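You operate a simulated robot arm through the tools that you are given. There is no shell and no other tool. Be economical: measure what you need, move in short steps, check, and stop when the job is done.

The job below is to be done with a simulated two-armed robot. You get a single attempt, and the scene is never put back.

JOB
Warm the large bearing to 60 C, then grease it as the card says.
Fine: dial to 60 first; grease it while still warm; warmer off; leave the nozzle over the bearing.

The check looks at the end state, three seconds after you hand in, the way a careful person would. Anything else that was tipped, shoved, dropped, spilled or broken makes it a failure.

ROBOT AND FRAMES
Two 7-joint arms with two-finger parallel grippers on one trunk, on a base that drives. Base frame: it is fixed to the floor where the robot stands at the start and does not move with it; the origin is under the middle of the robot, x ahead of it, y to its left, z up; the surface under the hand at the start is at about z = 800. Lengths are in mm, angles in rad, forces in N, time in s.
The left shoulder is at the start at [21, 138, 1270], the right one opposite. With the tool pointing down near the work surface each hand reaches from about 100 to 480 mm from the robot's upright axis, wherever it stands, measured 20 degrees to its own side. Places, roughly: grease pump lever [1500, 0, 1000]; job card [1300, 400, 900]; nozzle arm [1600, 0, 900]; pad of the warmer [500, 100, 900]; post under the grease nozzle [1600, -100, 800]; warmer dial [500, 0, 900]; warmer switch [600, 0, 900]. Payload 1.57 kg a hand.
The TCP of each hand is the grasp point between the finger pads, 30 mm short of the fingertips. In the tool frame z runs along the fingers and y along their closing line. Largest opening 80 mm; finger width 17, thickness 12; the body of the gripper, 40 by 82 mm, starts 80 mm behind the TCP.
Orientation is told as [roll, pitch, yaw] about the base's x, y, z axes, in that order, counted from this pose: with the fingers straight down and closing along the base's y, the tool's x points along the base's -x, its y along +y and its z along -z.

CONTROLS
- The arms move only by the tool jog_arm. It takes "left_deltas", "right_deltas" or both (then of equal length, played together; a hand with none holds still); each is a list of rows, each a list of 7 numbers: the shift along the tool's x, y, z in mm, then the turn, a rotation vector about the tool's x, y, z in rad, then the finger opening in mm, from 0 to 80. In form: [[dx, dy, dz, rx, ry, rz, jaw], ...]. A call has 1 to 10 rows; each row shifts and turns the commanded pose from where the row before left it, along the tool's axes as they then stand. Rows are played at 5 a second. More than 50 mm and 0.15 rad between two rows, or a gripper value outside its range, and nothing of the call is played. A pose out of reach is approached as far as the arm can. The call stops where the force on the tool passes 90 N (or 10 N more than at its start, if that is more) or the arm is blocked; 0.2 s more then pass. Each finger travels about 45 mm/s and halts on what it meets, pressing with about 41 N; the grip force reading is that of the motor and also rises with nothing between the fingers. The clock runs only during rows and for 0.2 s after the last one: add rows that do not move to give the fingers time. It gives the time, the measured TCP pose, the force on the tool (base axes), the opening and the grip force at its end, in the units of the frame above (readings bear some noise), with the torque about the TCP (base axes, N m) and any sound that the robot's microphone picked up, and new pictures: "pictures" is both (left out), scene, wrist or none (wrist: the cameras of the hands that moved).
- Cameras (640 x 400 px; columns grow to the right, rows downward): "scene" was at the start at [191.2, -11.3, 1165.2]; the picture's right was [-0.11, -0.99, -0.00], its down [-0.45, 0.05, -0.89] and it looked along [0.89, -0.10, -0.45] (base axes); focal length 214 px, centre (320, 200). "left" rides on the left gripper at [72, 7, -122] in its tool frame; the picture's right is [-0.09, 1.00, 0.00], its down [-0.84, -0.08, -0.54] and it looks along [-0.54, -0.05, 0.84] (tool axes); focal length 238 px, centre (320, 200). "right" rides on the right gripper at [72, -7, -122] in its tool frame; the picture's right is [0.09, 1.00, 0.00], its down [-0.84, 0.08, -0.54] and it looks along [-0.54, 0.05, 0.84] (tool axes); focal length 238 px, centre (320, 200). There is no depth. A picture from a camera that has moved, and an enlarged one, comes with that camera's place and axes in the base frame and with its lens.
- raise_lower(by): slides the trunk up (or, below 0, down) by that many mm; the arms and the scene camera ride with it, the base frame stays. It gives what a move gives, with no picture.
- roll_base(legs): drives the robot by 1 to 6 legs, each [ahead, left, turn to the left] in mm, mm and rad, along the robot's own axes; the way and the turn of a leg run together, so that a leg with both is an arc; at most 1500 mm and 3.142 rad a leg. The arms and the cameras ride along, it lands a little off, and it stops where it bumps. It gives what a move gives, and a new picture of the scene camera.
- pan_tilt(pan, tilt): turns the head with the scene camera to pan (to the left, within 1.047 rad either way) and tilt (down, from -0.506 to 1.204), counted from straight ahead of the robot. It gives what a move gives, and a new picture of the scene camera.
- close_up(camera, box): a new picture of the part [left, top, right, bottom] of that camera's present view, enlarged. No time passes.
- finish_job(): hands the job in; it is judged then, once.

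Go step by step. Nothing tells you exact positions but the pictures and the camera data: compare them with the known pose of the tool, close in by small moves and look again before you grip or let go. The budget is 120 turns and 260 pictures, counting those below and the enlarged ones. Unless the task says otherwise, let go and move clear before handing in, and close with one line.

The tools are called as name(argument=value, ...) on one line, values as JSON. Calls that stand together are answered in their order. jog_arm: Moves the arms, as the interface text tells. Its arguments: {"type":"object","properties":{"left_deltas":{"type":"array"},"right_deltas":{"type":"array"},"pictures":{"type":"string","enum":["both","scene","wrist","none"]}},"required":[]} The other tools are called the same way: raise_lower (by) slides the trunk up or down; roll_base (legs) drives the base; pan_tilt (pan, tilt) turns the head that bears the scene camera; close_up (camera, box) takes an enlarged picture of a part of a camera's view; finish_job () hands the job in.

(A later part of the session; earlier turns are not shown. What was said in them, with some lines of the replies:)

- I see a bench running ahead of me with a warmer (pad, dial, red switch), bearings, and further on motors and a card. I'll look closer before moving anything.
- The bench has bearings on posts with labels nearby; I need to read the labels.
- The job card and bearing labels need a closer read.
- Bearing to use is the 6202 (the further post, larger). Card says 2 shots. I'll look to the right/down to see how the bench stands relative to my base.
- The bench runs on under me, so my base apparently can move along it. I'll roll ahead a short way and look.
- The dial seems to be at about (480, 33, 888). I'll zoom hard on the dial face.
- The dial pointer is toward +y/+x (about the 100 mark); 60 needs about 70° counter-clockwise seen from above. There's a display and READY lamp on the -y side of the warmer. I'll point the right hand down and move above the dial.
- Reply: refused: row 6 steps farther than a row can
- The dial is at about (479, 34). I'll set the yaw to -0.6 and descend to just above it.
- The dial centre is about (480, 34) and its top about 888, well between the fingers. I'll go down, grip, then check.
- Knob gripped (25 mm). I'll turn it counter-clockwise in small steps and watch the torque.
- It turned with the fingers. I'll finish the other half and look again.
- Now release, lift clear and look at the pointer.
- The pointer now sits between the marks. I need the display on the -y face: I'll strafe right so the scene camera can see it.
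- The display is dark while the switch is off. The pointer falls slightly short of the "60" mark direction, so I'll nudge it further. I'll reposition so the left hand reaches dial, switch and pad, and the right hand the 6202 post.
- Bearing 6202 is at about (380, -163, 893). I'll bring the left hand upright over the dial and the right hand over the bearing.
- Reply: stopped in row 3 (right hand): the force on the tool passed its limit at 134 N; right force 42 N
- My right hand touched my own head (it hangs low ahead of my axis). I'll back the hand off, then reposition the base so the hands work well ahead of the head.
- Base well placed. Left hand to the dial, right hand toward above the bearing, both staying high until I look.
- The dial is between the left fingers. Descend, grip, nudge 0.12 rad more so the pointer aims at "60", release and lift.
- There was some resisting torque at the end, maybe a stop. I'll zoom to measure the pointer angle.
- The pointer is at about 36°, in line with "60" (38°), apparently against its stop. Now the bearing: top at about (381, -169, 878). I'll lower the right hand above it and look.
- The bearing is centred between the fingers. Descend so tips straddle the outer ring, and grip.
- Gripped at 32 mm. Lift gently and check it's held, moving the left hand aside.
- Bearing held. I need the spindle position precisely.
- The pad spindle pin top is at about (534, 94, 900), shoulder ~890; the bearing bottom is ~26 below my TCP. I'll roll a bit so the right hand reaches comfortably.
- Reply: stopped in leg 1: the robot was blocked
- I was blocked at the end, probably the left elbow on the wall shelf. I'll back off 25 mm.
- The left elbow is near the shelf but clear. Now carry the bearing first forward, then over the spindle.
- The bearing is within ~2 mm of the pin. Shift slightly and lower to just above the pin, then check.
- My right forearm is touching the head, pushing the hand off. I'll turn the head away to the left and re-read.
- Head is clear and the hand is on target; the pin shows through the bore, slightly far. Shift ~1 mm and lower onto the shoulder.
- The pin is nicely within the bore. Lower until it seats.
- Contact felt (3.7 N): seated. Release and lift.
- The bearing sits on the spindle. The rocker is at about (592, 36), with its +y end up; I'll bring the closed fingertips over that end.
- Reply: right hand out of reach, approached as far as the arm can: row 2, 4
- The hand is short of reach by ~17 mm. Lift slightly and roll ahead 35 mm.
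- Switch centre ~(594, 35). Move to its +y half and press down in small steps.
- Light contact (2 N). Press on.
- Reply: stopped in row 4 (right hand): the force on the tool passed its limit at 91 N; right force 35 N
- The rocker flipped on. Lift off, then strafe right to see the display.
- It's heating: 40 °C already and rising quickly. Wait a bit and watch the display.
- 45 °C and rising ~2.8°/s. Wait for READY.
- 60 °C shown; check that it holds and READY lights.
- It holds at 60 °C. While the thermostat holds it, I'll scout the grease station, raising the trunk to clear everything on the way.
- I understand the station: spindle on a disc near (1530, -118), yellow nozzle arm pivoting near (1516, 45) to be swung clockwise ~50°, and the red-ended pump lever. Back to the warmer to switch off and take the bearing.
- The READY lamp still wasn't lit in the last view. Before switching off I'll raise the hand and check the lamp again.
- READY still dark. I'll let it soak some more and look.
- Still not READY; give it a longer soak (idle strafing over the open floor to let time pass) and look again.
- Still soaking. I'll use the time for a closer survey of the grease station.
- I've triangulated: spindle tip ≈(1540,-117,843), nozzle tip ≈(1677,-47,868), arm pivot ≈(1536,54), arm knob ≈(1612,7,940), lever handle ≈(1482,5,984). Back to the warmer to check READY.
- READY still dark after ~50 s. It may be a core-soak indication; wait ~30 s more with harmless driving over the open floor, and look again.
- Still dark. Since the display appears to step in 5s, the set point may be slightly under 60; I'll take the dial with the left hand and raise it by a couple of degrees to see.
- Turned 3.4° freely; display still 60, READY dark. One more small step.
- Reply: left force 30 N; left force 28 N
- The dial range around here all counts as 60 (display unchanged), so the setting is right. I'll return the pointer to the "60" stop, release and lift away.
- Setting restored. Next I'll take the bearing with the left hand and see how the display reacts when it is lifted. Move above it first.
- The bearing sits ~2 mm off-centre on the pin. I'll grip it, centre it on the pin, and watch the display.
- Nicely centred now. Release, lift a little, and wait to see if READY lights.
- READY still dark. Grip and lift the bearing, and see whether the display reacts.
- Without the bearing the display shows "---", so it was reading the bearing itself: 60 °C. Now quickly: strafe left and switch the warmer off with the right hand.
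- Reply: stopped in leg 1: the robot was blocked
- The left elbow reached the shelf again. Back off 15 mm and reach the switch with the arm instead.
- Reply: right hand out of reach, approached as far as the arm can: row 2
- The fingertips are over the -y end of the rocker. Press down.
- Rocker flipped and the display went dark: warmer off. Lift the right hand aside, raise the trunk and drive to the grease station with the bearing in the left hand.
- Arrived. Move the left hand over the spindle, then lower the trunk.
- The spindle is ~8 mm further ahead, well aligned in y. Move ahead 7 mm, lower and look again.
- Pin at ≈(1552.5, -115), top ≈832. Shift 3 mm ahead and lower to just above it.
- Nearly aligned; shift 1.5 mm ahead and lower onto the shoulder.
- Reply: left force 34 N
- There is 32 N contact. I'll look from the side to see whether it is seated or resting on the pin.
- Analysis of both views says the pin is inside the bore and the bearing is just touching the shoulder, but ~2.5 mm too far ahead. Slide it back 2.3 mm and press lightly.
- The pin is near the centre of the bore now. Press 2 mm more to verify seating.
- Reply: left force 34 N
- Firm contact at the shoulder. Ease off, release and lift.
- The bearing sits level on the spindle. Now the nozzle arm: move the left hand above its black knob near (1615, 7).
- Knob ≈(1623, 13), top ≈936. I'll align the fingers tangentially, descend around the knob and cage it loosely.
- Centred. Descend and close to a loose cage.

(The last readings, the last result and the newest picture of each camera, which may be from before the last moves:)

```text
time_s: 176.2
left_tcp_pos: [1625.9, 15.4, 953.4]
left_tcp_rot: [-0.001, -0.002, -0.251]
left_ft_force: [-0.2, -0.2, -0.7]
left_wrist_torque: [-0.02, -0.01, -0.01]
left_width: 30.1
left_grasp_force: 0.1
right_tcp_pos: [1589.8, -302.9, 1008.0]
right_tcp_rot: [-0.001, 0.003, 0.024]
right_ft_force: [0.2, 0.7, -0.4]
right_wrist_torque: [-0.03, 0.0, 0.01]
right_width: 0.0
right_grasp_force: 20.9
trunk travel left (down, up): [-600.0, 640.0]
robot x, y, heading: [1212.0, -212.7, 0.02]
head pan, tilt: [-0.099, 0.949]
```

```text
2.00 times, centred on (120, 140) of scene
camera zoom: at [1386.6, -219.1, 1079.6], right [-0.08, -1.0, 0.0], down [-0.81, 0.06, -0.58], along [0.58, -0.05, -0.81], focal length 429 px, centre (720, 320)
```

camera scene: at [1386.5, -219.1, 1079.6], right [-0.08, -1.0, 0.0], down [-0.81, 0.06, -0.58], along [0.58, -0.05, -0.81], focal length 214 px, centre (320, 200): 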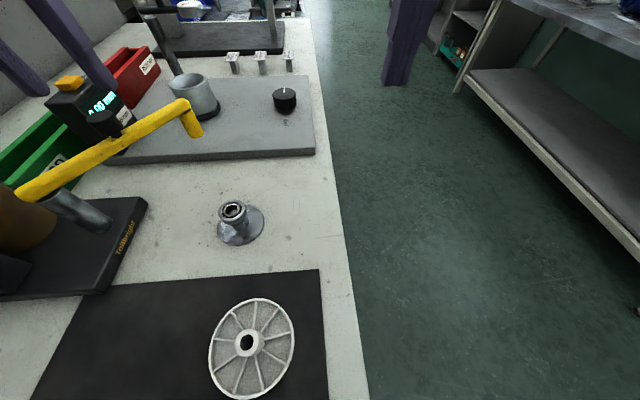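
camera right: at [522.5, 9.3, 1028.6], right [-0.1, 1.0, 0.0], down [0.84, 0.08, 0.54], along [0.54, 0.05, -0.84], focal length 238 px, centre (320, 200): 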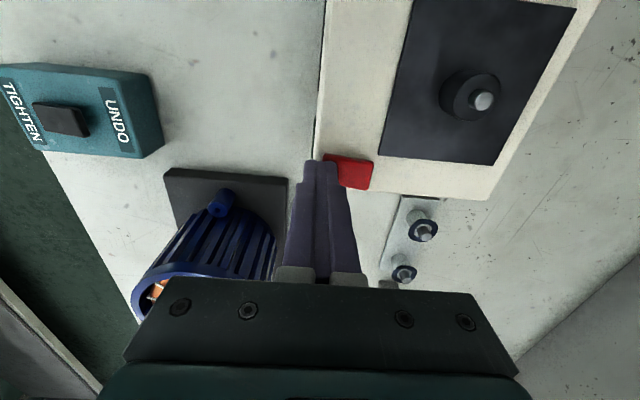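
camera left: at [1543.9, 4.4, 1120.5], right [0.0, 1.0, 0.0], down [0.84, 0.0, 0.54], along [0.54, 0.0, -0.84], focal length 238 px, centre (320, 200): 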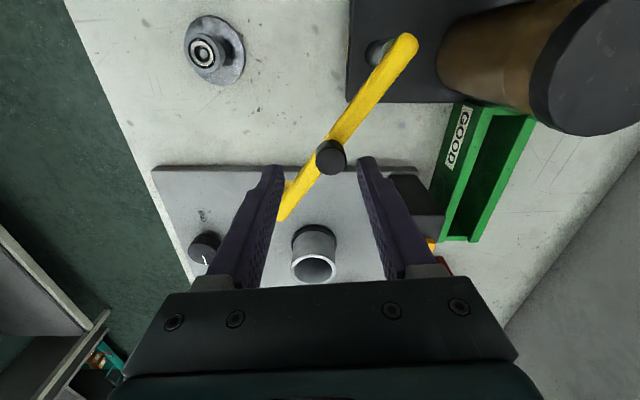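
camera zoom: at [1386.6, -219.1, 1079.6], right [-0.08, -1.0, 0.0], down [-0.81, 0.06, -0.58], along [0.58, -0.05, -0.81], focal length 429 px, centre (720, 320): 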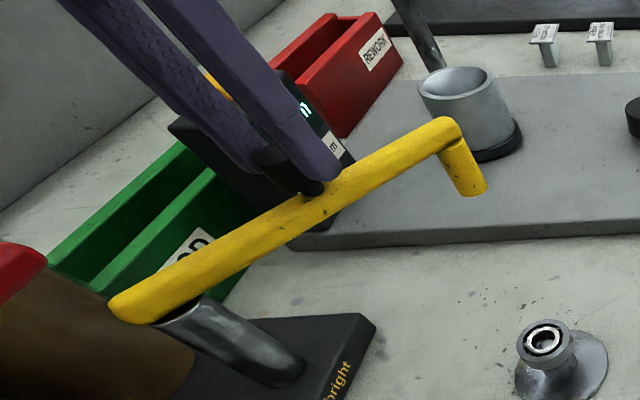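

Caged nicely. Swing the arm clockwise along its arc, checking partway.

jog_arm(left_deltas=[[2.87, -10.69, 0, 0, 0, 0.12, 30], [2.87, -10.69, 0, 0, 0, 0.12, 30], [2.87, -10.69, 0, 0, 0, 0.12, 30], [0, 0, 0, 0, 0, 0, 30]], pictures="scene")

close_up(camera="left", box=[240, 80, 400, 220])

```text
time_s: 177.2
left_tcp_pos: [1606.6, -11.6, 954.2]
left_tcp_rot: [-0.001, -0.001, -0.611]
left_ft_force: [-1.3, -0.3, -0.6]
left_wrist_torque: [-0.01, -0.01, 0.04]
left_width: 29.8
left_grasp_force: 0.2
right_tcp_pos: [1590.8, -303.2, 1007.6]
right_tcp_rot: [-0.001, 0.004, 0.023]
right_ft_force: [-0.1, -0.7, 0.3]
right_wrist_torque: [-0.01, 0.0, -0.01]
right_width: 0.0
right_grasp_force: 21.8
trunk travel left (down, up): [-600.0, 640.0]
robot x, y, heading: [1213.7, -221.0, 0.02]
head pan, tilt: [-0.099, 0.949]
camera scene: at [1386.6, -219.1, 1079.6], right [-0.08, -1.0, 0.0], down [-0.81, 0.06, -0.58], along [0.58, -0.05, -0.81], focal length 214 px, centre (320, 200)
```

scene: 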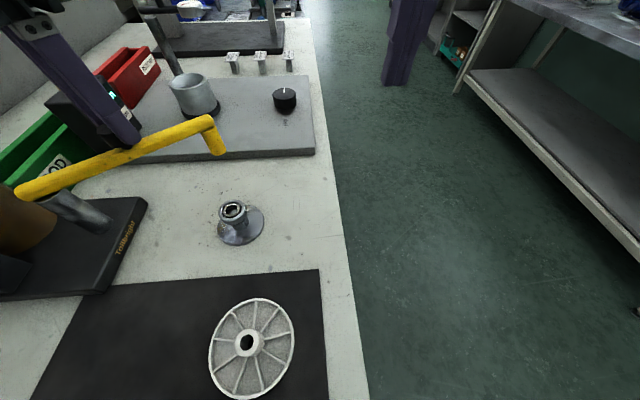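

```text
2.86 times, centred on (320, 150) of left
camera zoom: at [1549.6, 34.6, 1076.1], right [0.65, 0.76, 0.0], down [0.64, -0.54, 0.54], along [0.41, -0.35, -0.84], focal length 681 px, centre (320, 343)
```

zoom: 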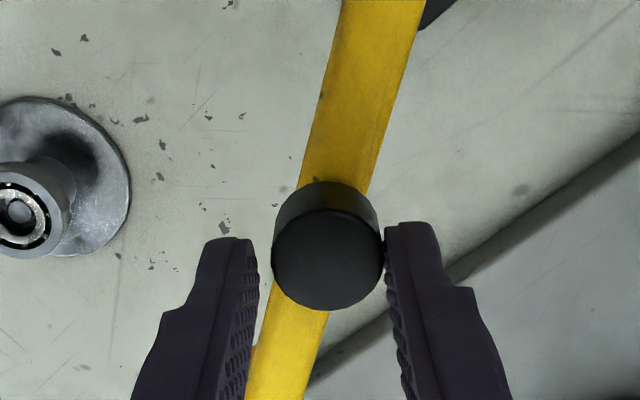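

Swinging smoothly with almost no force. Continue.

jog_arm(left_deltas=[[2.87, -10.69, 0, 0, 0, 0.12, 30], [2.87, -10.69, 0, 0, 0, 0.12, 30], [2.87, -10.69, 0, 0, 0, 0.12, 30], [0, 0, 0, 0, 0, 0, 30]], pictures="scene")

close_up(camera="left", box=[180, 60, 400, 240])

close_up(camera="scene", box=[160, 110, 300, 250])

```text
time_s: 178.2
left_tcp_pos: [1577.1, -29.4, 952.5]
left_tcp_rot: [0.001, 0.0, -0.971]
left_ft_force: [0.5, 0.4, -0.7]
left_wrist_torque: [-0.02, -0.01, 0.0]
left_width: 30.1
left_grasp_force: 0.1
right_tcp_pos: [1591.1, -302.7, 1008.5]
right_tcp_rot: [-0.003, 0.003, 0.024]
right_ft_force: [-0.3, -0.1, -0.6]
right_wrist_torque: [-0.01, -0.02, -0.05]
right_width: 0.0
right_grasp_force: 21.0
trunk travel left (down, up): [-600.0, 640.0]
robot x, y, heading: [1213.2, -214.0, 0.02]
head pan, tilt: [-0.099, 0.949]
camera scene: at [1386.6, -219.1, 1079.6], right [-0.08, -1.0, 0.0], down [-0.81, 0.06, -0.58], along [0.58, -0.05, -0.81], focal length 214 px, centre (320, 200)
```

scene: 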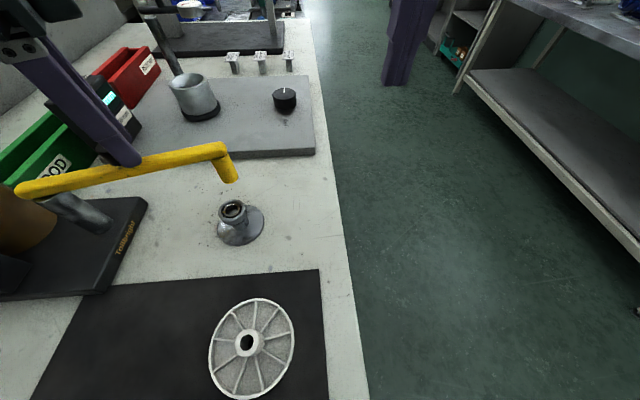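

```text
2.22 times, centred on (290, 150) of left
camera zoom: at [1541.7, 32.9, 1074.5], right [0.87, 0.49, 0.0], down [0.41, -0.73, 0.54], along [0.26, -0.47, -0.84], focal length 530 px, centre (387, 311)
```

zoom: 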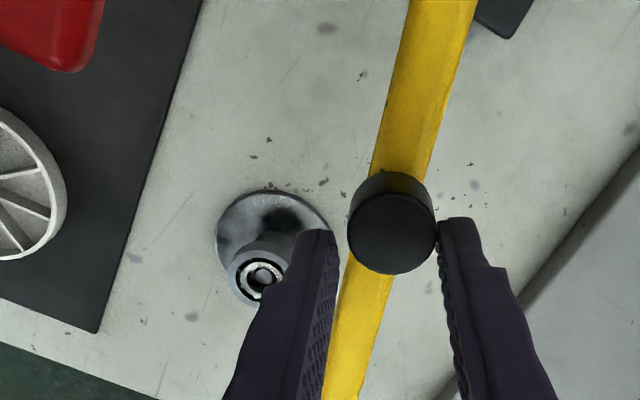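

```text
2.86 times, centred on (230, 180) of scene
camera zoom: at [1386.6, -219.1, 1079.6], right [-0.08, -1.0, 0.0], down [-0.81, 0.06, -0.58], along [0.58, -0.05, -0.81], focal length 613 px, centre (577, 257)
```

zoom: 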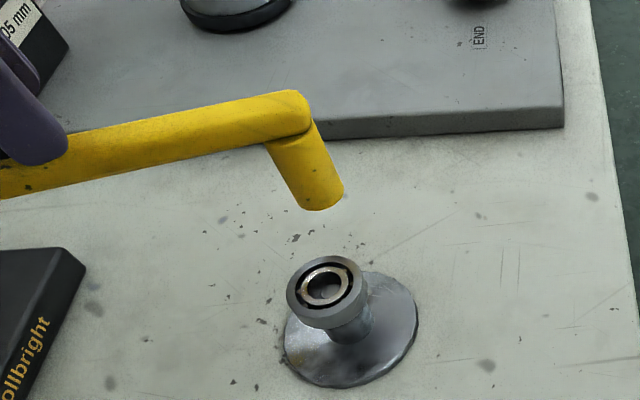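

The nozzle is ~29 mm short of the bearing (≈0.17 rad). Swing the remainder in two small steps.

jog_arm(left_deltas=[[2.0, -7.5, 0, 0, 0, 0.08, 30], [2.0, -7.0, 0, 0, 0, 0.08, 30], [0, 0, 0, 0, 0, 0, 30]], pictures="none")

close_up(camera="left", box=[180, 60, 400, 240])

close_up(camera="scene", box=[160, 110, 300, 250])

```text
time_s: 179.0
left_tcp_pos: [1562.4, -35.2, 952.2]
left_tcp_rot: [-0.001, -0.001, -1.13]
left_ft_force: [-1.2, -0.6, 1.1]
left_wrist_torque: [-0.03, 0.02, 0.0]
left_width: 31.0
left_grasp_force: 1.1
right_tcp_pos: [1591.9, -303.1, 1007.8]
right_tcp_rot: [-0.001, 0.004, 0.023]
right_ft_force: [-0.2, -0.2, -0.1]
right_wrist_torque: [0.01, -0.01, -0.01]
right_width: 0.0
right_grasp_force: 21.0
trunk travel left (down, up): [-600.0, 640.0]
robot x, y, heading: [1215.5, -215.2, 0.019]
head pan, tilt: [-0.099, 0.949]
```

```text
2.22 times, centred on (290, 150) of left
camera zoom: at [1537.9, 32.9, 1074.5], right [0.94, 0.34, 0.0], down [0.29, -0.79, 0.54], along [0.18, -0.51, -0.84], focal length 530 px, centre (387, 311)
```

zoom: 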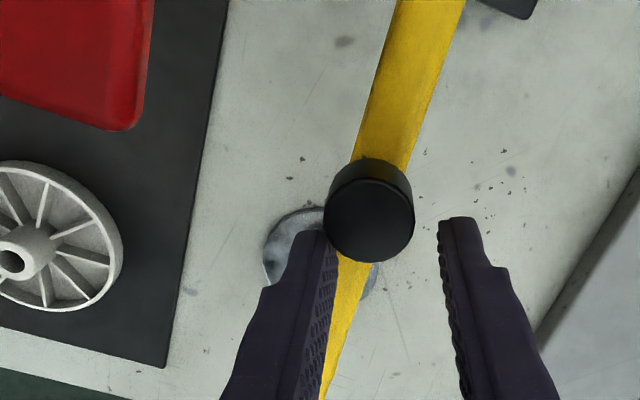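

```text
2.86 times, centred on (230, 180) of scene
camera zoom: at [1386.4, -219.1, 1079.6], right [-0.08, -1.0, 0.0], down [-0.81, 0.06, -0.58], along [0.58, -0.05, -0.81], focal length 613 px, centre (577, 257)
```

zoom: 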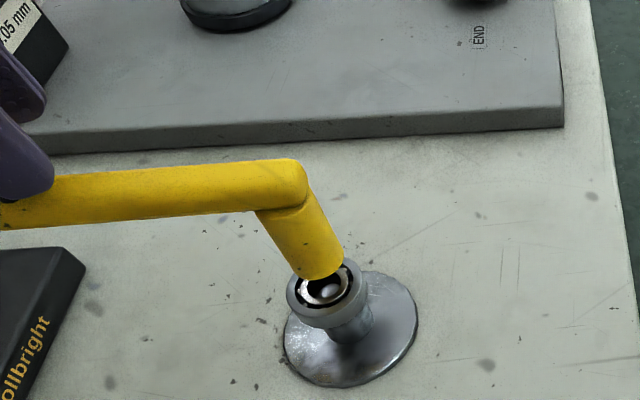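

The arm appears to have slipped into its own position (perhaps a detent) over the bearing. Open, lift off and look from above.

jog_arm(left_deltas=[[0, 0, 0, 0, 0, 0, 50], [0, 0, 0, 0, 0, 0, 50], [0, 0, -25, 0, 0, 0, 50], [0, 0, -30, 0, 0, 0, 40], [20, 0, -20, 0, 0, 0, 20], [40, 0, 0, 0, 0, 0, 0], [0, 0, 0, 0, 0, 0, 0]])

close_up(camera="scene", box=[160, 110, 300, 250])

close_up(camera="left", box=[220, 100, 420, 260])

```text
time_s: 180.6
left_tcp_pos: [1536.3, 19.9, 1027.7]
left_tcp_rot: [0.0, 0.0, -1.129]
left_ft_force: [0.0, -0.1, 0.5]
left_wrist_torque: [-0.03, -0.03, -0.04]
left_width: 0.2
left_grasp_force: 16.2
right_tcp_pos: [1591.8, -302.8, 1007.4]
right_tcp_rot: [-0.003, 0.003, 0.022]
right_ft_force: [0.1, -0.4, -1.6]
right_wrist_torque: [-0.01, 0.02, 0.02]
right_width: 0.1
right_grasp_force: 20.7
trunk travel left (down, up): [-600.0, 640.0]
robot x, y, heading: [1217.4, -210.9, 0.018]
head pan, tilt: [-0.099, 0.949]
camera scene: at [1386.6, -219.1, 1079.6], right [-0.08, -1.0, 0.0], down [-0.81, 0.06, -0.58], along [0.58, -0.05, -0.81], focal length 214 px, centre (320, 200)
camera left: at [1511.3, 86.8, 1149.7], right [0.94, 0.34, 0.0], down [0.29, -0.79, 0.54], along [0.19, -0.51, -0.84], focal length 238 px, centre (320, 200)
```

scene: 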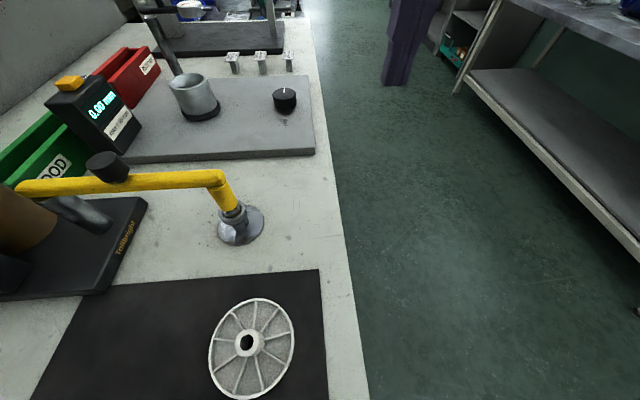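
left: 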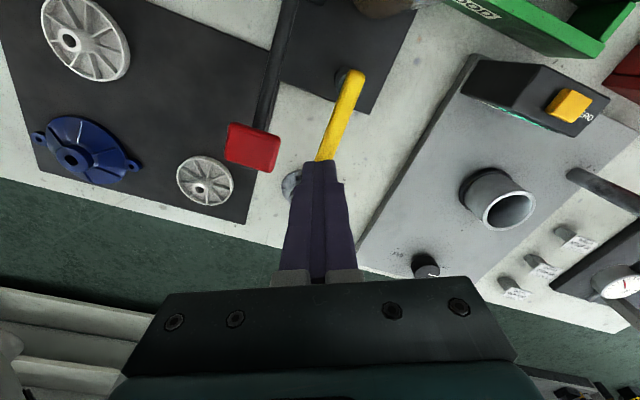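

```text
2.86 times, centred on (230, 180) of scene
camera zoom: at [1386.6, -219.1, 1079.6], right [-0.08, -1.0, 0.0], down [-0.81, 0.06, -0.58], along [0.58, -0.05, -0.81], focal length 613 px, centre (577, 257)
```

zoom: 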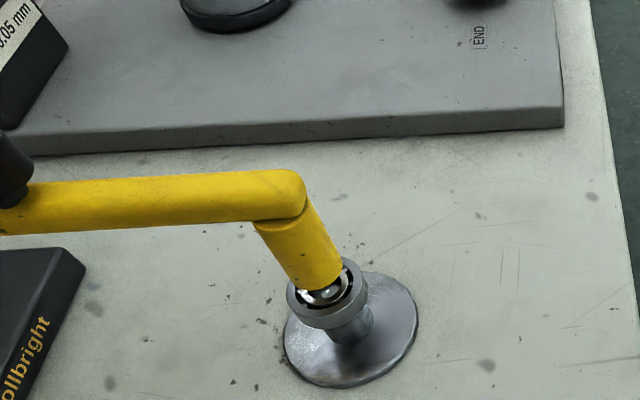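

```text
2.50 times, centred on (320, 180) of left
camera zoom: at [1511.3, 86.8, 1149.7], right [0.94, 0.34, 0.0], down [0.29, -0.79, 0.54], along [0.19, -0.51, -0.84], focal length 596 px, centre (320, 250)
```

zoom: 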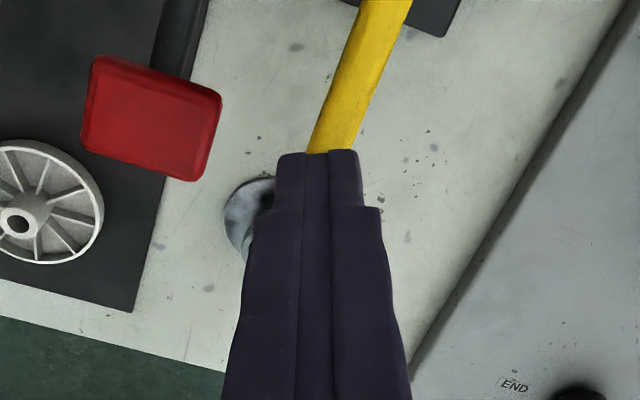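

The nozzle looks ~8 mm past the bearing centre. I'll straighten the hand (taking time) and see whether the arm is still drifting.

jog_arm(left_deltas=[[0, 0, -20, 0, 0, -0.141, 0], [0, 0, 0, 0, 0, -0.141, 0], [0, 0, 0, 0, 0, -0.141, 0], [0, 0, 0, 0, 0, -0.141, 0], [0, 0, 0, 0, 0, -0.141, 0], [0, 0, 0, 0, 0, -0.141, 0], [0, 0, 0, 0, 0, -0.141, 0], [0, 0, 0, 0, 0, -0.141, 0], [0, 0, 0, 0, 0, 0, 0]], pictures="wrist")

close_up(camera="scene", box=[180, 140, 280, 240])

```text
time_s: 182.6
left_tcp_pos: [1537.5, 21.8, 1049.8]
left_tcp_rot: [0.001, 0.0, 0.003]
left_ft_force: [0.3, 0.0, -0.2]
left_wrist_torque: [-0.02, 0.01, 0.02]
left_width: 0.0
left_grasp_force: 21.2
right_tcp_pos: [1591.2, -302.1, 1008.0]
right_tcp_rot: [-0.001, 0.0, 0.023]
right_ft_force: [0.0, 0.7, 0.4]
right_wrist_torque: [-0.02, -0.01, -0.01]
right_width: 0.2
right_grasp_force: 21.3
trunk travel left (down, up): [-600.0, 640.0]
robot x, y, heading: [1214.6, -216.6, 0.021]
head pan, tilt: [-0.099, 0.949]
camera left: at [1464.9, 26.2, 1170.5], right [0.09, 1.0, 0.0], down [0.84, -0.08, 0.54], along [0.54, -0.05, -0.84], focal length 238 px, centre (320, 200)
```

left: 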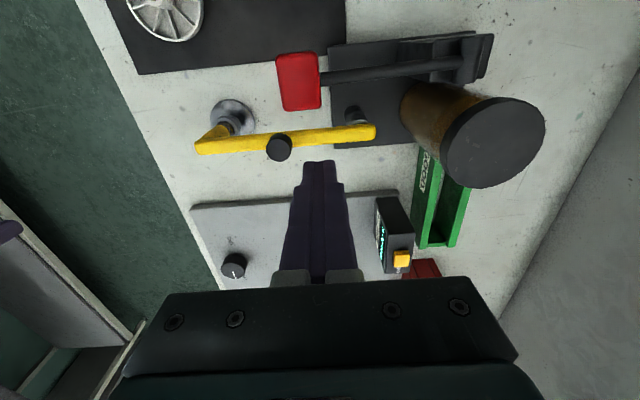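

```text
4.00 times, centred on (230, 190) of scene
camera zoom: at [1386.6, -219.1, 1079.6], right [-0.08, -1.0, 0.0], down [-0.81, 0.06, -0.58], along [0.58, -0.05, -0.81], focal length 858 px, centre (680, 240)
```

zoom: 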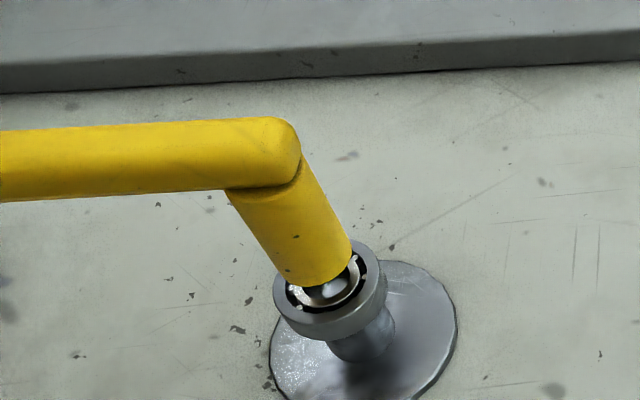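

From above it looks better aligned; zoom to verify.

close_up(camera="left", box=[180, 80, 340, 180])

pan_tilt(pan=0.35, tilt=0.85)

close_up(camera="scene", box=[250, 120, 390, 240])

```text
4.00 times, centred on (260, 130) of left
camera zoom: at [1464.9, 26.2, 1170.5], right [0.09, 1.0, 0.0], down [0.84, -0.08, 0.54], along [0.54, -0.05, -0.84], focal length 953 px, centre (560, 480)
```

zoom: 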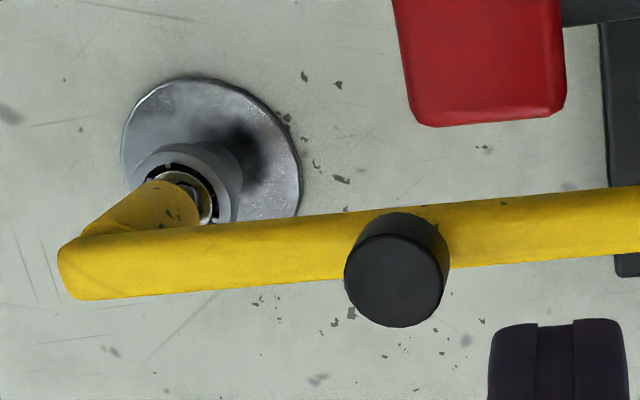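

```text
time_s: 183.5
left_tcp_pos: [1537.8, 20.5, 1048.7]
left_tcp_rot: [0.0, -0.001, -0.001]
left_ft_force: [0.6, 0.2, -0.3]
left_wrist_torque: [-0.01, 0.02, 0.03]
left_width: 0.0
left_grasp_force: 21.3
right_tcp_pos: [1590.1, -303.3, 1007.8]
right_tcp_rot: [0.0, 0.002, 0.022]
right_ft_force: [0.7, -0.1, -0.4]
right_wrist_torque: [0.0, -0.01, 0.01]
right_width: 0.0
right_grasp_force: 20.8
trunk travel left (down, up): [-600.0, 640.0]
robot x, y, heading: [1213.2, -215.4, 0.026]
head pan, tilt: [0.351, 0.85]
camera scene: at [1386.9, -185.0, 1087.1], right [0.36, -0.93, 0.0], down [-0.7, -0.27, -0.66], along [0.61, 0.24, -0.75], focal length 214 px, centre (320, 200)
```

scene: 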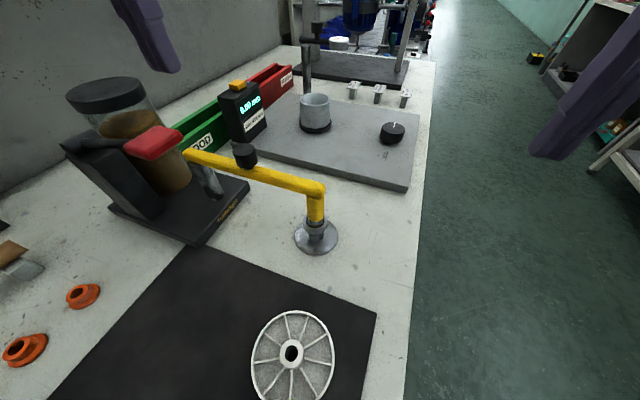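

```text
3.33 times, centred on (320, 180) of scene
camera zoom: at [1386.9, -185.0, 1087.1], right [0.36, -0.93, 0.0], down [-0.7, -0.27, -0.66], along [0.61, 0.24, -0.75], focal length 715 px, centre (320, 267)
```

zoom: 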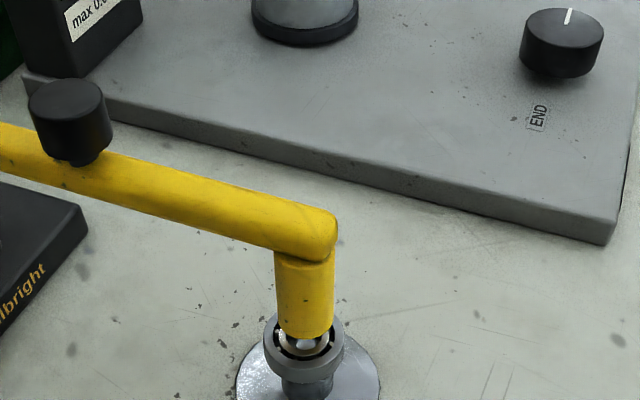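

The views agree the nozzle is over the bearing (tip ~9 mm above it). Now the pump lever: move the closed left fingertips above the red handle at (1483, 6).

jog_arm(left_deltas=[[28, -7, 0, 0, 0, 0, 0], [27, -8, 0, 0, 0, 0, 0], [0, 0, 15, 0, 0, 0, 0], [0, 0, 0, 0, 0, 0, 0]])

close_up(camera="scene", box=[60, 60, 260, 220])

```text
time_s: 184.5
left_tcp_pos: [1482.6, 6.4, 1032.8]
left_tcp_rot: [0.0, -0.001, 0.0]
left_ft_force: [-0.3, -0.1, 0.1]
left_wrist_torque: [0.02, 0.01, 0.03]
left_width: 0.0
left_grasp_force: 21.2
right_tcp_pos: [1589.9, -302.8, 1007.4]
right_tcp_rot: [-0.001, 0.001, 0.023]
right_ft_force: [0.0, -0.8, -0.5]
right_wrist_torque: [-0.01, -0.02, 0.0]
right_width: 0.0
right_grasp_force: 21.3
trunk travel left (down, up): [-600.0, 640.0]
robot x, y, heading: [1216.6, -212.4, 0.017]
head pan, tilt: [0.351, 0.85]
camera scene: at [1386.9, -184.9, 1087.1], right [0.36, -0.93, 0.0], down [-0.7, -0.27, -0.66], along [0.61, 0.24, -0.75], focal length 214 px, centre (320, 200)
camera left: at [1409.4, 11.8, 1154.4], right [0.09, 1.0, 0.0], down [0.84, -0.08, 0.54], along [0.54, -0.05, -0.84], focal length 238 px, centre (320, 200)
```

scene: 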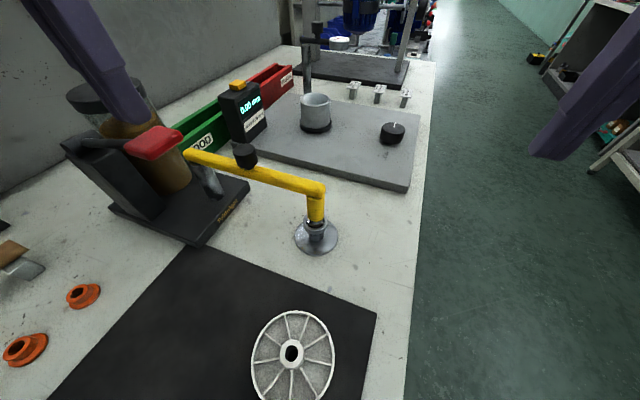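
left: 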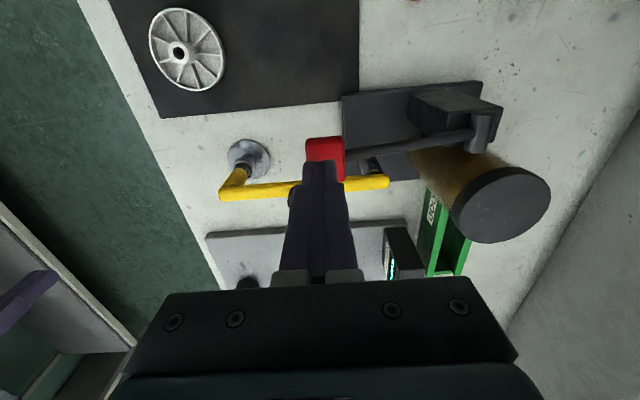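

```text
2.50 times, centred on (160, 140) of scene
camera zoom: at [1386.9, -184.9, 1087.1], right [0.36, -0.93, 0.0], down [-0.7, -0.27, -0.66], along [0.61, 0.24, -0.75], focal length 536 px, centre (720, 350)
```

zoom: 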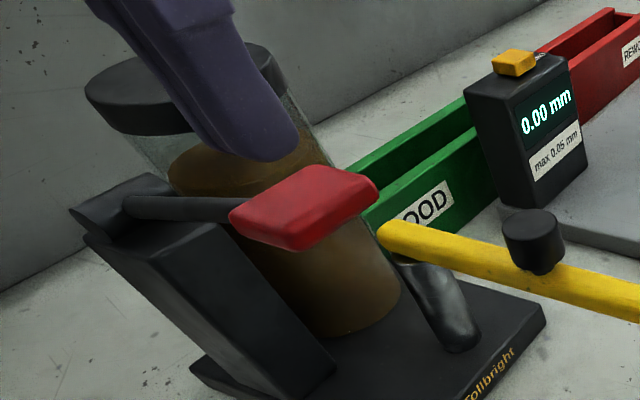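

Fingertips are over the handle. Shift 5 mm back toward its centre and press down in steps.

jog_arm(left_deltas=[[5, -4, 0, 0, 0, 0, 0], [0, 0, 6, 0, 0, 0, 0], [0, 0, 6, 0, 0, 0, 0], [0, 0, 6, 0, 0, 0, 0], [0, 0, 6, 0, 0, 0, 0], [0, 0, 6, 0, 0, 0, 0], [0, 0, 6, 0, 0, 0, 0], [0, 0, 6, 0, 0, 0, 0], [0, 0, 0, 0, 0, 0, 0]], pictures="scene")

```text
time_s: 186.5
left_tcp_pos: [1478.5, 0.8, 990.9]
left_tcp_rot: [-0.003, -0.001, -0.003]
left_ft_force: [0.7, -5.3, 3.6]
left_wrist_torque: [-0.11, 0.02, 0.0]
left_width: 0.2
left_grasp_force: 21.2
right_tcp_pos: [1590.0, -304.0, 1007.3]
right_tcp_rot: [-0.005, 0.0, 0.023]
right_ft_force: [0.4, -0.1, 0.3]
right_wrist_torque: [-0.01, 0.05, 0.0]
right_width: 0.3
right_grasp_force: 21.2
trunk travel left (down, up): [-600.0, 640.0]
robot x, y, heading: [1216.9, -210.4, 0.024]
head pan, tilt: [0.351, 0.85]
camera scene: at [1387.0, -185.5, 1087.2], right [0.36, -0.93, 0.0], down [-0.7, -0.27, -0.66], along [0.61, 0.24, -0.75], focal length 214 px, centre (320, 200)
```

scene: 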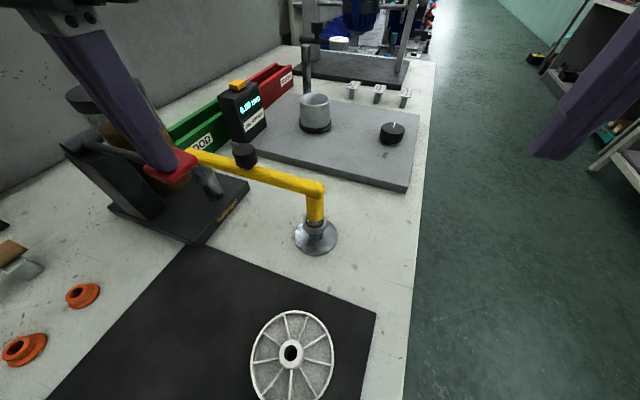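

The lever is moving with little force. Continue down to its stop.

jog_arm(left_deltas=[[0, 0, 6, 0, 0, 0, 0], [0, 0, 6, 0, 0, 0, 0], [0, 1, 6, 0, 0, 0, 0], [0, 1, 6, 0, 0, 0, 0], [0, 1, 6, 0, 0, 0, 0], [0, 1, 6, 0, 0, 0, 0], [0, 1, 6, 0, 0, 0, 0], [0, 0, 0, 0, 0, 0, 0]], pictures="scene")

close_up(camera="scene", box=[60, 80, 340, 260])

```text
time_s: 187.8
left_tcp_pos: [1479.5, 3.3, 967.7]
left_tcp_rot: [-0.013, -0.011, -0.012]
left_ft_force: [-17.2, -6.1, 56.6]
left_wrist_torque: [0.4, 0.65, 0.19]
left_width: 0.2
left_grasp_force: 20.9
right_tcp_pos: [1589.7, -302.6, 1008.3]
right_tcp_rot: [-0.002, 0.004, 0.023]
right_ft_force: [-0.4, 0.7, 0.0]
right_wrist_torque: [-0.01, 0.04, 0.0]
right_width: 0.1
right_grasp_force: 21.2
trunk travel left (down, up): [-600.0, 640.0]
robot x, y, heading: [1214.6, -212.7, 0.027]
head pan, tilt: [0.351, 0.85]
stopped in row 6 (left hand): the force on the tool passed its limit at 101 N (the readings are from after the stop); the commanded pose is now the measured one
camera scene: at [1385.8, -184.0, 1087.6], right [0.36, -0.93, 0.0], down [-0.7, -0.27, -0.66], along [0.61, 0.24, -0.75], focal length 214 px, centre (320, 200)
```

scene: 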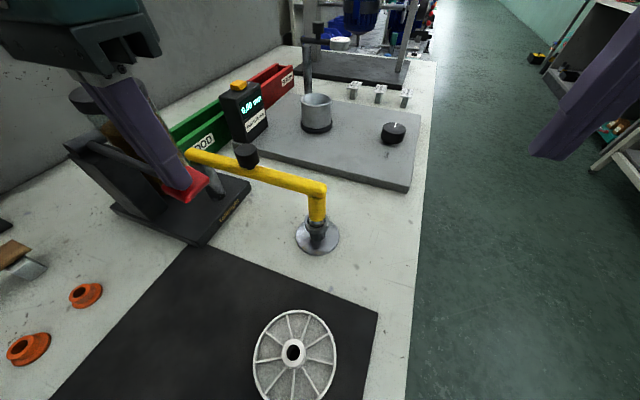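

```text
2.22 times, centred on (200, 170) of scene
camera zoom: at [1385.8, -184.0, 1087.6], right [0.36, -0.93, 0.0], down [-0.7, -0.27, -0.66], along [0.61, 0.24, -0.75], focal length 477 px, centre (587, 267)
```

zoom: 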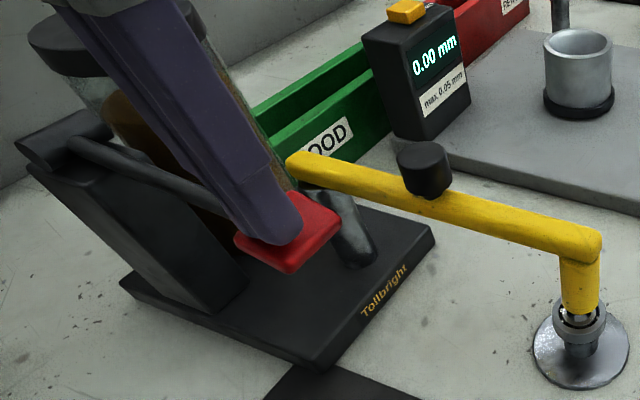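

The lever reached its bottom stop: one stroke. Lift and see whether the lever returns and grease appears.

jog_arm(left_deltas=[[0, 0, -15, 0, 0, 0, 0], [0, 0, -25, 0, 0, 0, 0], [0, -1, -25, 0, 0, 0, 0], [0, -1, -15, 0, 0, 0, 0], [0, 0, 0, 0, 0, 0, 0], [0, 0, 0, 0, 0, 0, 0]], pictures="scene")

close_up(camera="scene", box=[60, 80, 340, 260])

close_up(camera="scene", box=[290, 190, 350, 250])

```text
time_s: 189.2
left_tcp_pos: [1476.9, 1.1, 1045.1]
left_tcp_rot: [-0.012, -0.007, -0.006]
left_ft_force: [0.0, -0.5, 0.0]
left_wrist_torque: [0.02, -0.03, -0.03]
left_width: 0.0
left_grasp_force: 20.8
right_tcp_pos: [1590.6, -303.0, 1007.6]
right_tcp_rot: [-0.001, 0.001, 0.021]
right_ft_force: [-0.1, -0.2, -1.2]
right_wrist_torque: [0.02, 0.0, -0.01]
right_width: 0.0
right_grasp_force: 21.5
trunk travel left (down, up): [-600.0, 640.0]
robot x, y, heading: [1214.4, -216.3, 0.021]
head pan, tilt: [0.351, 0.85]
camera scene: at [1386.5, -185.1, 1087.1], right [0.36, -0.93, 0.0], down [-0.7, -0.27, -0.66], along [0.61, 0.24, -0.75], focal length 214 px, centre (320, 200)
```

scene: 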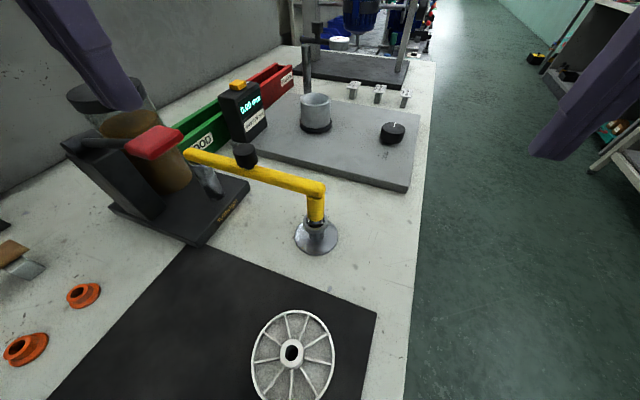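

```text
2.22 times, centred on (200, 170) of scene
camera zoom: at [1386.5, -185.1, 1087.1], right [0.36, -0.93, 0.0], down [-0.7, -0.27, -0.66], along [0.61, 0.24, -0.75], focal length 477 px, centre (587, 267)
```

zoom: 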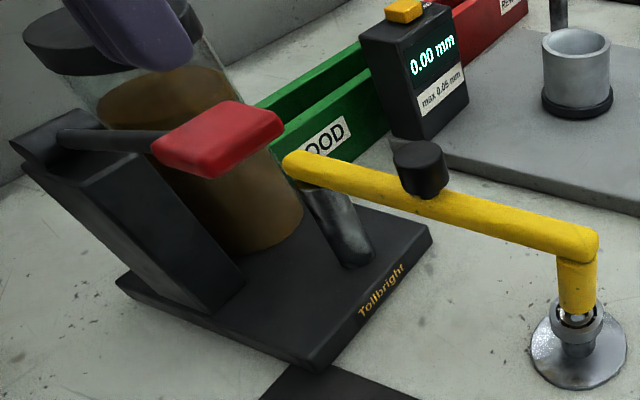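

```text
6.67 times, centred on (320, 220) of scene
camera zoom: at [1386.5, -185.1, 1087.1], right [0.36, -0.93, 0.0], down [-0.7, -0.27, -0.66], along [0.61, 0.24, -0.75], focal length 1430 px, centre (320, 67)
```

zoom: 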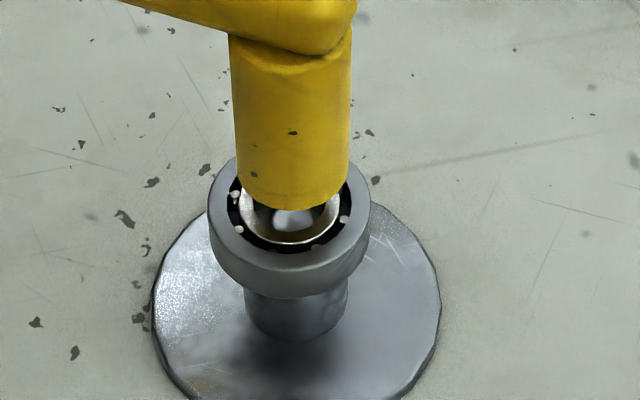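

The lever springs back by itself. Second stroke: press down to the same depth and lift.

jog_arm(left_deltas=[[0, 0, 15, 0, 0, 0, 0], [0, 0, 10, 0, 0, 0, 0], [0, 0, 8, 0, 0, 0, 0], [0, 0, 8, 0, 0, 0, 0], [0, 0, 8, 0, 0, 0, 0], [0, 0, 8, 0, 0, 0, 0], [0, 1, 8, 0, 0, 0, 0], [0, 1, 6, 0, 0, 0, 0], [0, 0, 5, 0, 0, 0, 0], [0, 0, 2, 0, 0, 0, 0]], pictures="none")

close_up(camera="scene", box=[60, 80, 340, 260])

```text
time_s: 191.4
left_tcp_pos: [1477.5, 2.1, 965.9]
left_tcp_rot: [-0.013, -0.008, -0.009]
left_ft_force: [-7.4, -9.2, 28.6]
left_wrist_torque: [0.01, 0.3, 0.09]
left_width: 0.0
left_grasp_force: 21.6
right_tcp_pos: [1589.9, -303.7, 1008.0]
right_tcp_rot: [-0.005, 0.001, 0.023]
right_ft_force: [0.2, 0.3, 0.9]
right_wrist_torque: [0.02, -0.01, 0.0]
right_width: 0.2
right_grasp_force: 21.3
trunk travel left (down, up): [-600.0, 640.0]
robot x, y, heading: [1213.2, -211.0, 0.025]
head pan, tilt: [0.351, 0.85]
```

```text
2.22 times, centred on (200, 170) of scene
camera zoom: at [1386.4, -185.5, 1087.7], right [0.36, -0.93, 0.0], down [-0.7, -0.27, -0.66], along [0.61, 0.24, -0.75], focal length 477 px, centre (587, 267)
```

zoom: 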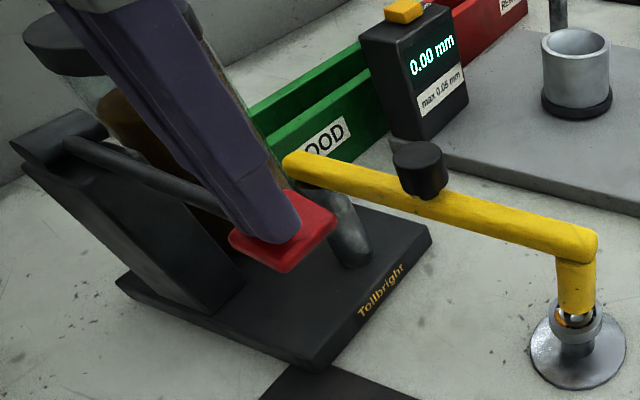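

Stroke complete at the stop (29 N), and orange grease shows at the bearing. Lift clear and inspect.

jog_arm(left_deltas=[[0, 0, -15, 0, 0, 0, 0], [0, 0, -25, 0, 0, 0, 0], [0, -1, -25, 0, 0, 0, 0], [0, 0, -30, 0, 0, 0, 0], [0, 0, -30, 0, 0, 0, 0], [0, 0, 0, 0, 0, 0, 0]], pictures="scene")

close_up(camera="scene", box=[290, 190, 350, 250])

close_up(camera="scene", box=[60, 80, 340, 260])

```text
time_s: 193.0
left_tcp_pos: [1456.6, 9.5, 1058.7]
left_tcp_rot: [0.052, 0.135, -0.017]
left_ft_force: [0.1, -0.1, 0.0]
left_wrist_torque: [0.01, 0.0, -0.01]
left_width: 0.0
left_grasp_force: 20.6
right_tcp_pos: [1589.6, -303.2, 1009.4]
right_tcp_rot: [-0.001, 0.001, 0.022]
right_ft_force: [-0.8, 0.1, 0.0]
right_wrist_torque: [0.02, 0.04, -0.02]
right_width: 0.0
right_grasp_force: 21.7
trunk travel left (down, up): [-600.0, 640.0]
robot x, y, heading: [1212.4, -214.3, 0.026]
head pan, tilt: [0.351, 0.85]
stopped in row 6 (left hand): the arm was blocked; the commanded pose is now the measured one
camera scene: at [1386.5, -185.1, 1087.1], right [0.36, -0.93, 0.0], down [-0.7, -0.27, -0.66], along [0.61, 0.24, -0.75], focal length 214 px, centre (320, 200)
```

scene: 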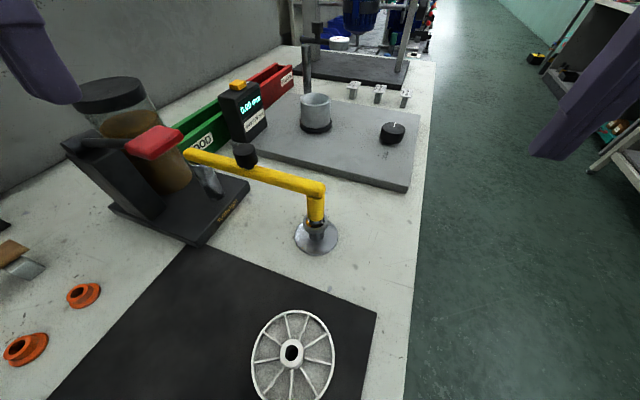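

```text
6.67 times, centred on (320, 220) of scene
camera zoom: at [1386.5, -185.1, 1087.1], right [0.36, -0.93, 0.0], down [-0.7, -0.27, -0.66], along [0.61, 0.24, -0.75], focal length 1430 px, centre (320, 67)
```

zoom: 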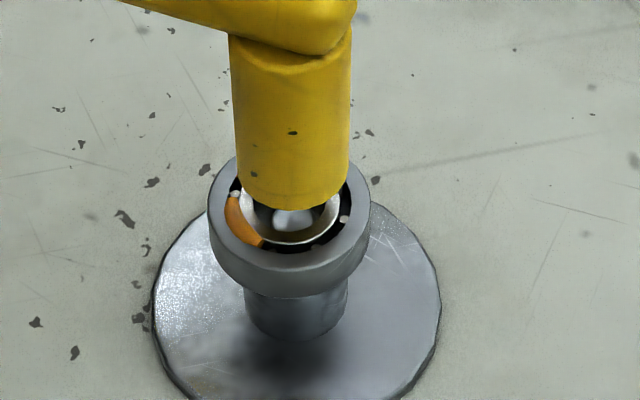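

```text
2.22 times, centred on (200, 170) of scene
camera zoom: at [1386.5, -185.1, 1087.1], right [0.36, -0.93, 0.0], down [-0.7, -0.27, -0.66], along [0.61, 0.24, -0.75], focal length 477 px, centre (587, 267)
```

zoom: 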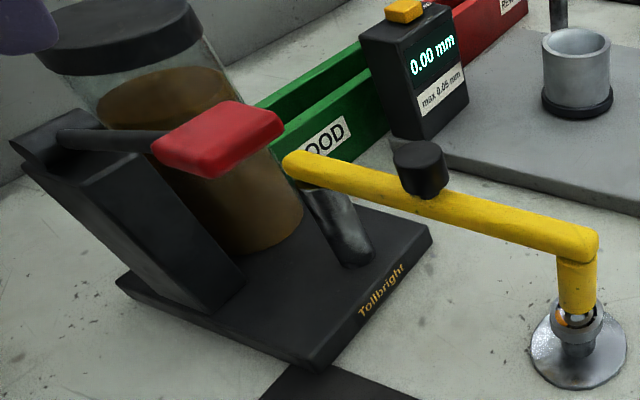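

One grease bead is visible in the race on this side; the other shot should be on the hidden side. Look from the left hand's camera.

close_up(camera="left", box=[0, 0, 640, 400])

close_up(camera="right", box=[0, 0, 640, 400])

```text
1.00 times, centred on (320, 200) of left (not enlarged: the box is as wide or as high as the picture)
camera zoom: at [1401.4, 9.1, 1189.5], right [0.11, 0.99, 0.04], down [0.9, -0.12, 0.42], along [0.42, -0.01, -0.91], focal length 238 px, centre (320, 200)
```

zoom: 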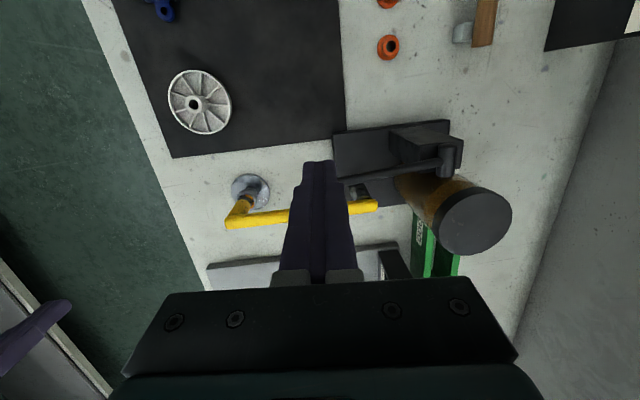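

```text
1.00 times, centred on (320, 200) of right (not enlarged: the box is as wide or as high as the picture)
camera zoom: at [1519.9, -311.1, 1129.3], right [-0.11, 0.99, 0.0], down [0.84, 0.1, 0.54], along [0.54, 0.06, -0.84], focal length 238 px, centre (320, 200)
```

zoom: 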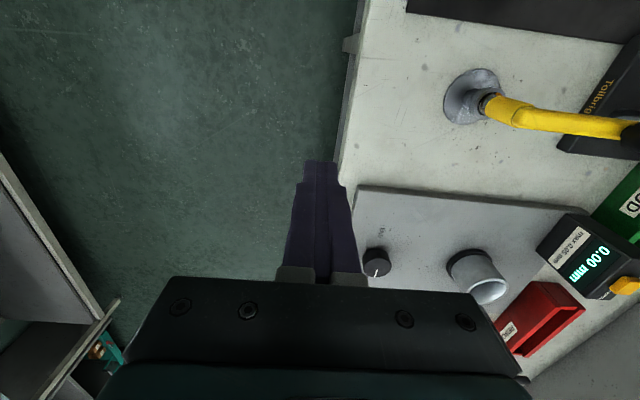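

close_up(camera="left", box=[220, 165, 290, 235])

close_up(camera="right", box=[440, 60, 530, 140])

pan_tilt(pan=-0.5, tilt=0.85)

close_up(camera="scene", box=[60, 120, 240, 260])

```text
5.71 times, centred on (255, 200) of left
camera zoom: at [1401.4, 9.1, 1189.5], right [0.11, 0.99, 0.04], down [0.9, -0.12, 0.42], along [0.42, -0.01, -0.91], focal length 1362 px, centre (691, 200)
```

zoom: 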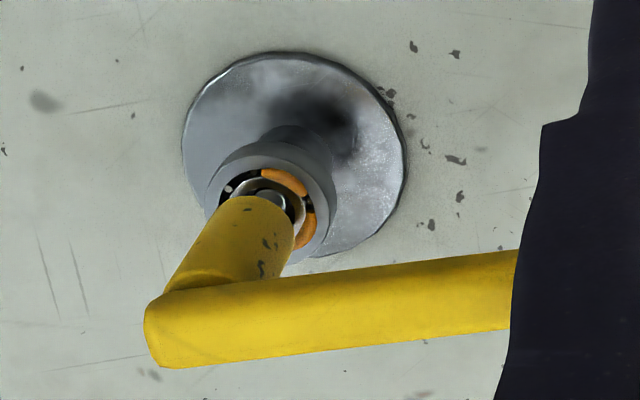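

```text
5.00 times, centred on (485, 100) of right
camera zoom: at [1519.9, -311.1, 1129.3], right [-0.11, 0.99, 0.0], down [0.84, 0.1, 0.54], along [0.54, 0.06, -0.84], focal length 1192 px, centre (-505, 700)
```

zoom: 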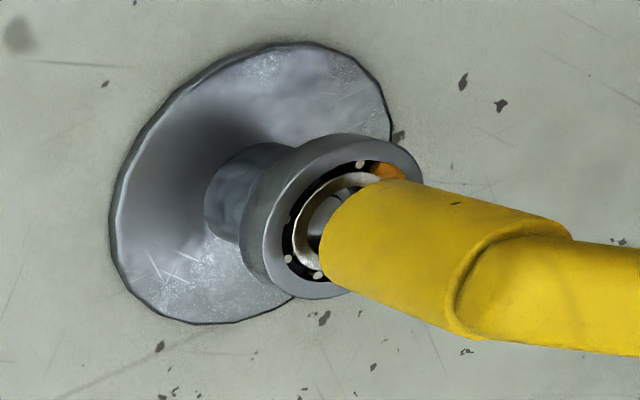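

```text
time_s: 194.2
left_tcp_pos: [1457.2, 9.1, 1058.5]
left_tcp_rot: [0.055, 0.137, -0.017]
left_ft_force: [0.4, -0.6, 1.1]
left_wrist_torque: [-0.01, 0.02, -0.01]
left_width: 0.0
left_grasp_force: 21.6
right_tcp_pos: [1590.2, -303.3, 1007.4]
right_tcp_rot: [-0.003, 0.002, 0.023]
right_ft_force: [0.2, -0.3, 0.1]
right_wrist_torque: [-0.02, 0.01, -0.02]
right_width: 0.0
right_grasp_force: 20.8
trunk travel left (down, up): [-600.0, 640.0]
robot x, y, heading: [1212.6, -214.7, 0.019]
head pan, tilt: [-0.499, 0.85]
camera scene: at [1383.1, -249.4, 1087.1], right [-0.46, -0.89, 0.0], down [-0.67, 0.34, -0.66], along [0.59, -0.3, -0.75], focal length 214 px, centre (320, 200)
```

scene: 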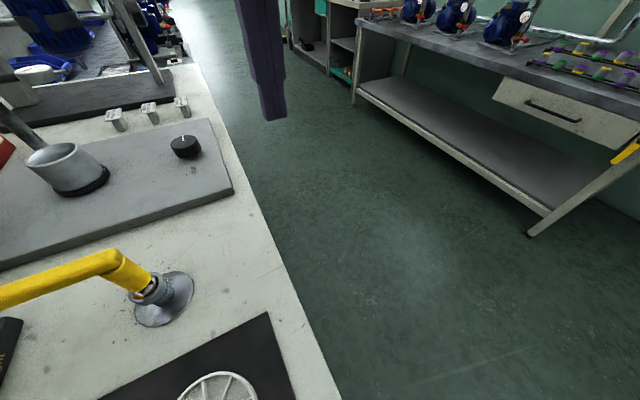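

```text
2.86 times, centred on (150, 190) of scene
camera zoom: at [1383.1, -249.4, 1087.1], right [-0.46, -0.89, 0.0], down [-0.67, 0.34, -0.66], along [0.59, -0.3, -0.75], focal length 613 px, centre (806, 229)
```

zoom: 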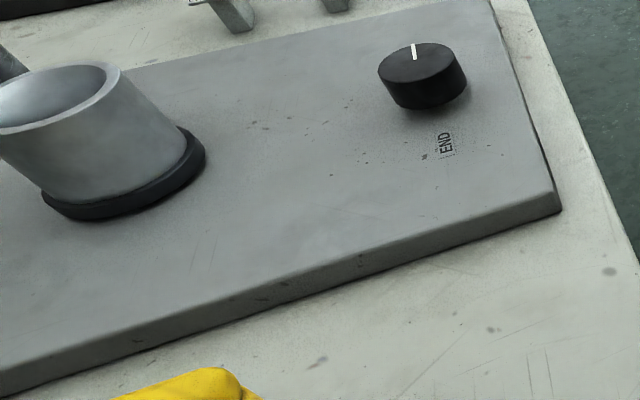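

Two separate grease beads are visible: two shots in the bearing, nozzle over it, warmer off. I'll raise the trunk a little to be clear and hand in.

raise_lower(by=80)

pan_tilt(pan=0.35, tilt=0.85)

```text
time_s: 195.4
left_tcp_pos: [1456.6, 8.8, 1139.3]
left_tcp_rot: [0.054, 0.137, -0.015]
left_ft_force: [-0.5, 1.4, -0.1]
left_wrist_torque: [0.02, -0.03, 0.02]
left_width: 0.0
left_grasp_force: 21.1
right_tcp_pos: [1589.9, -302.9, 1088.7]
right_tcp_rot: [-0.001, 0.005, 0.022]
right_ft_force: [-0.5, -0.1, 0.0]
right_wrist_torque: [-0.01, -0.01, -0.05]
right_width: 0.2
right_grasp_force: 20.8
trunk travel left (down, up): [-680.0, 560.0]
robot x, y, heading: [1216.5, -215.9, 0.02]
head pan, tilt: [-0.499, 0.85]
```

```text
time_s: 196.6
left_tcp_pos: [1456.2, 8.7, 1139.6]
left_tcp_rot: [0.054, 0.134, -0.017]
left_ft_force: [-0.2, -0.1, -0.3]
left_wrist_torque: [0.01, 0.0, 0.01]
left_width: 0.0
left_grasp_force: 21.9
right_tcp_pos: [1590.6, -303.5, 1088.5]
right_tcp_rot: [-0.002, 0.002, 0.023]
right_ft_force: [0.5, 0.3, -1.1]
right_wrist_torque: [0.01, -0.03, 0.01]
right_width: 0.0
right_grasp_force: 21.1
trunk travel left (down, up): [-680.0, 560.0]
robot x, y, heading: [1209.0, -214.3, 0.019]
head pan, tilt: [0.351, 0.85]
camera scene: at [1386.5, -185.2, 1167.1], right [0.36, -0.93, 0.0], down [-0.7, -0.27, -0.66], along [0.61, 0.24, -0.75], focal length 214 px, centre (320, 200)
```

scene: 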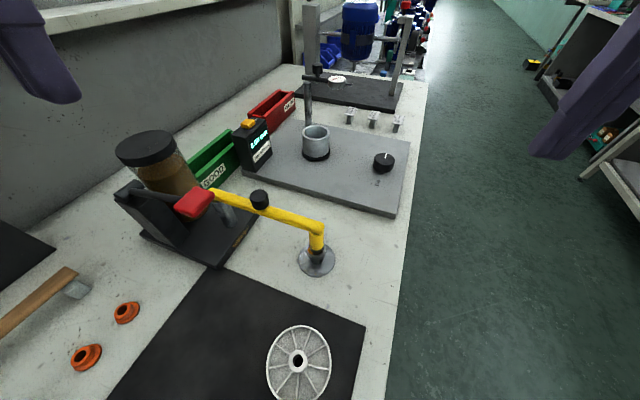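

Everything is in place: the bearing is on the post with two grease shots, the nozzle is over it, the lever is back up, the warmer is off and both hands are clear.

finish_job()

```text
The job is handed in.
```

I handed the job in with the 6202 bearing warmed until the warmer showed 60 °C and then greased with 2 shots, as the card says. The warmer is switched off and the nozzle is over the bearing. The warmer's READY lamp never lit, even after more than a minute at 60 °C, so the 60 °C rests on the display alone. I greased the bearing about 45 s after lifting it off the pad and could not read its temperature by then.
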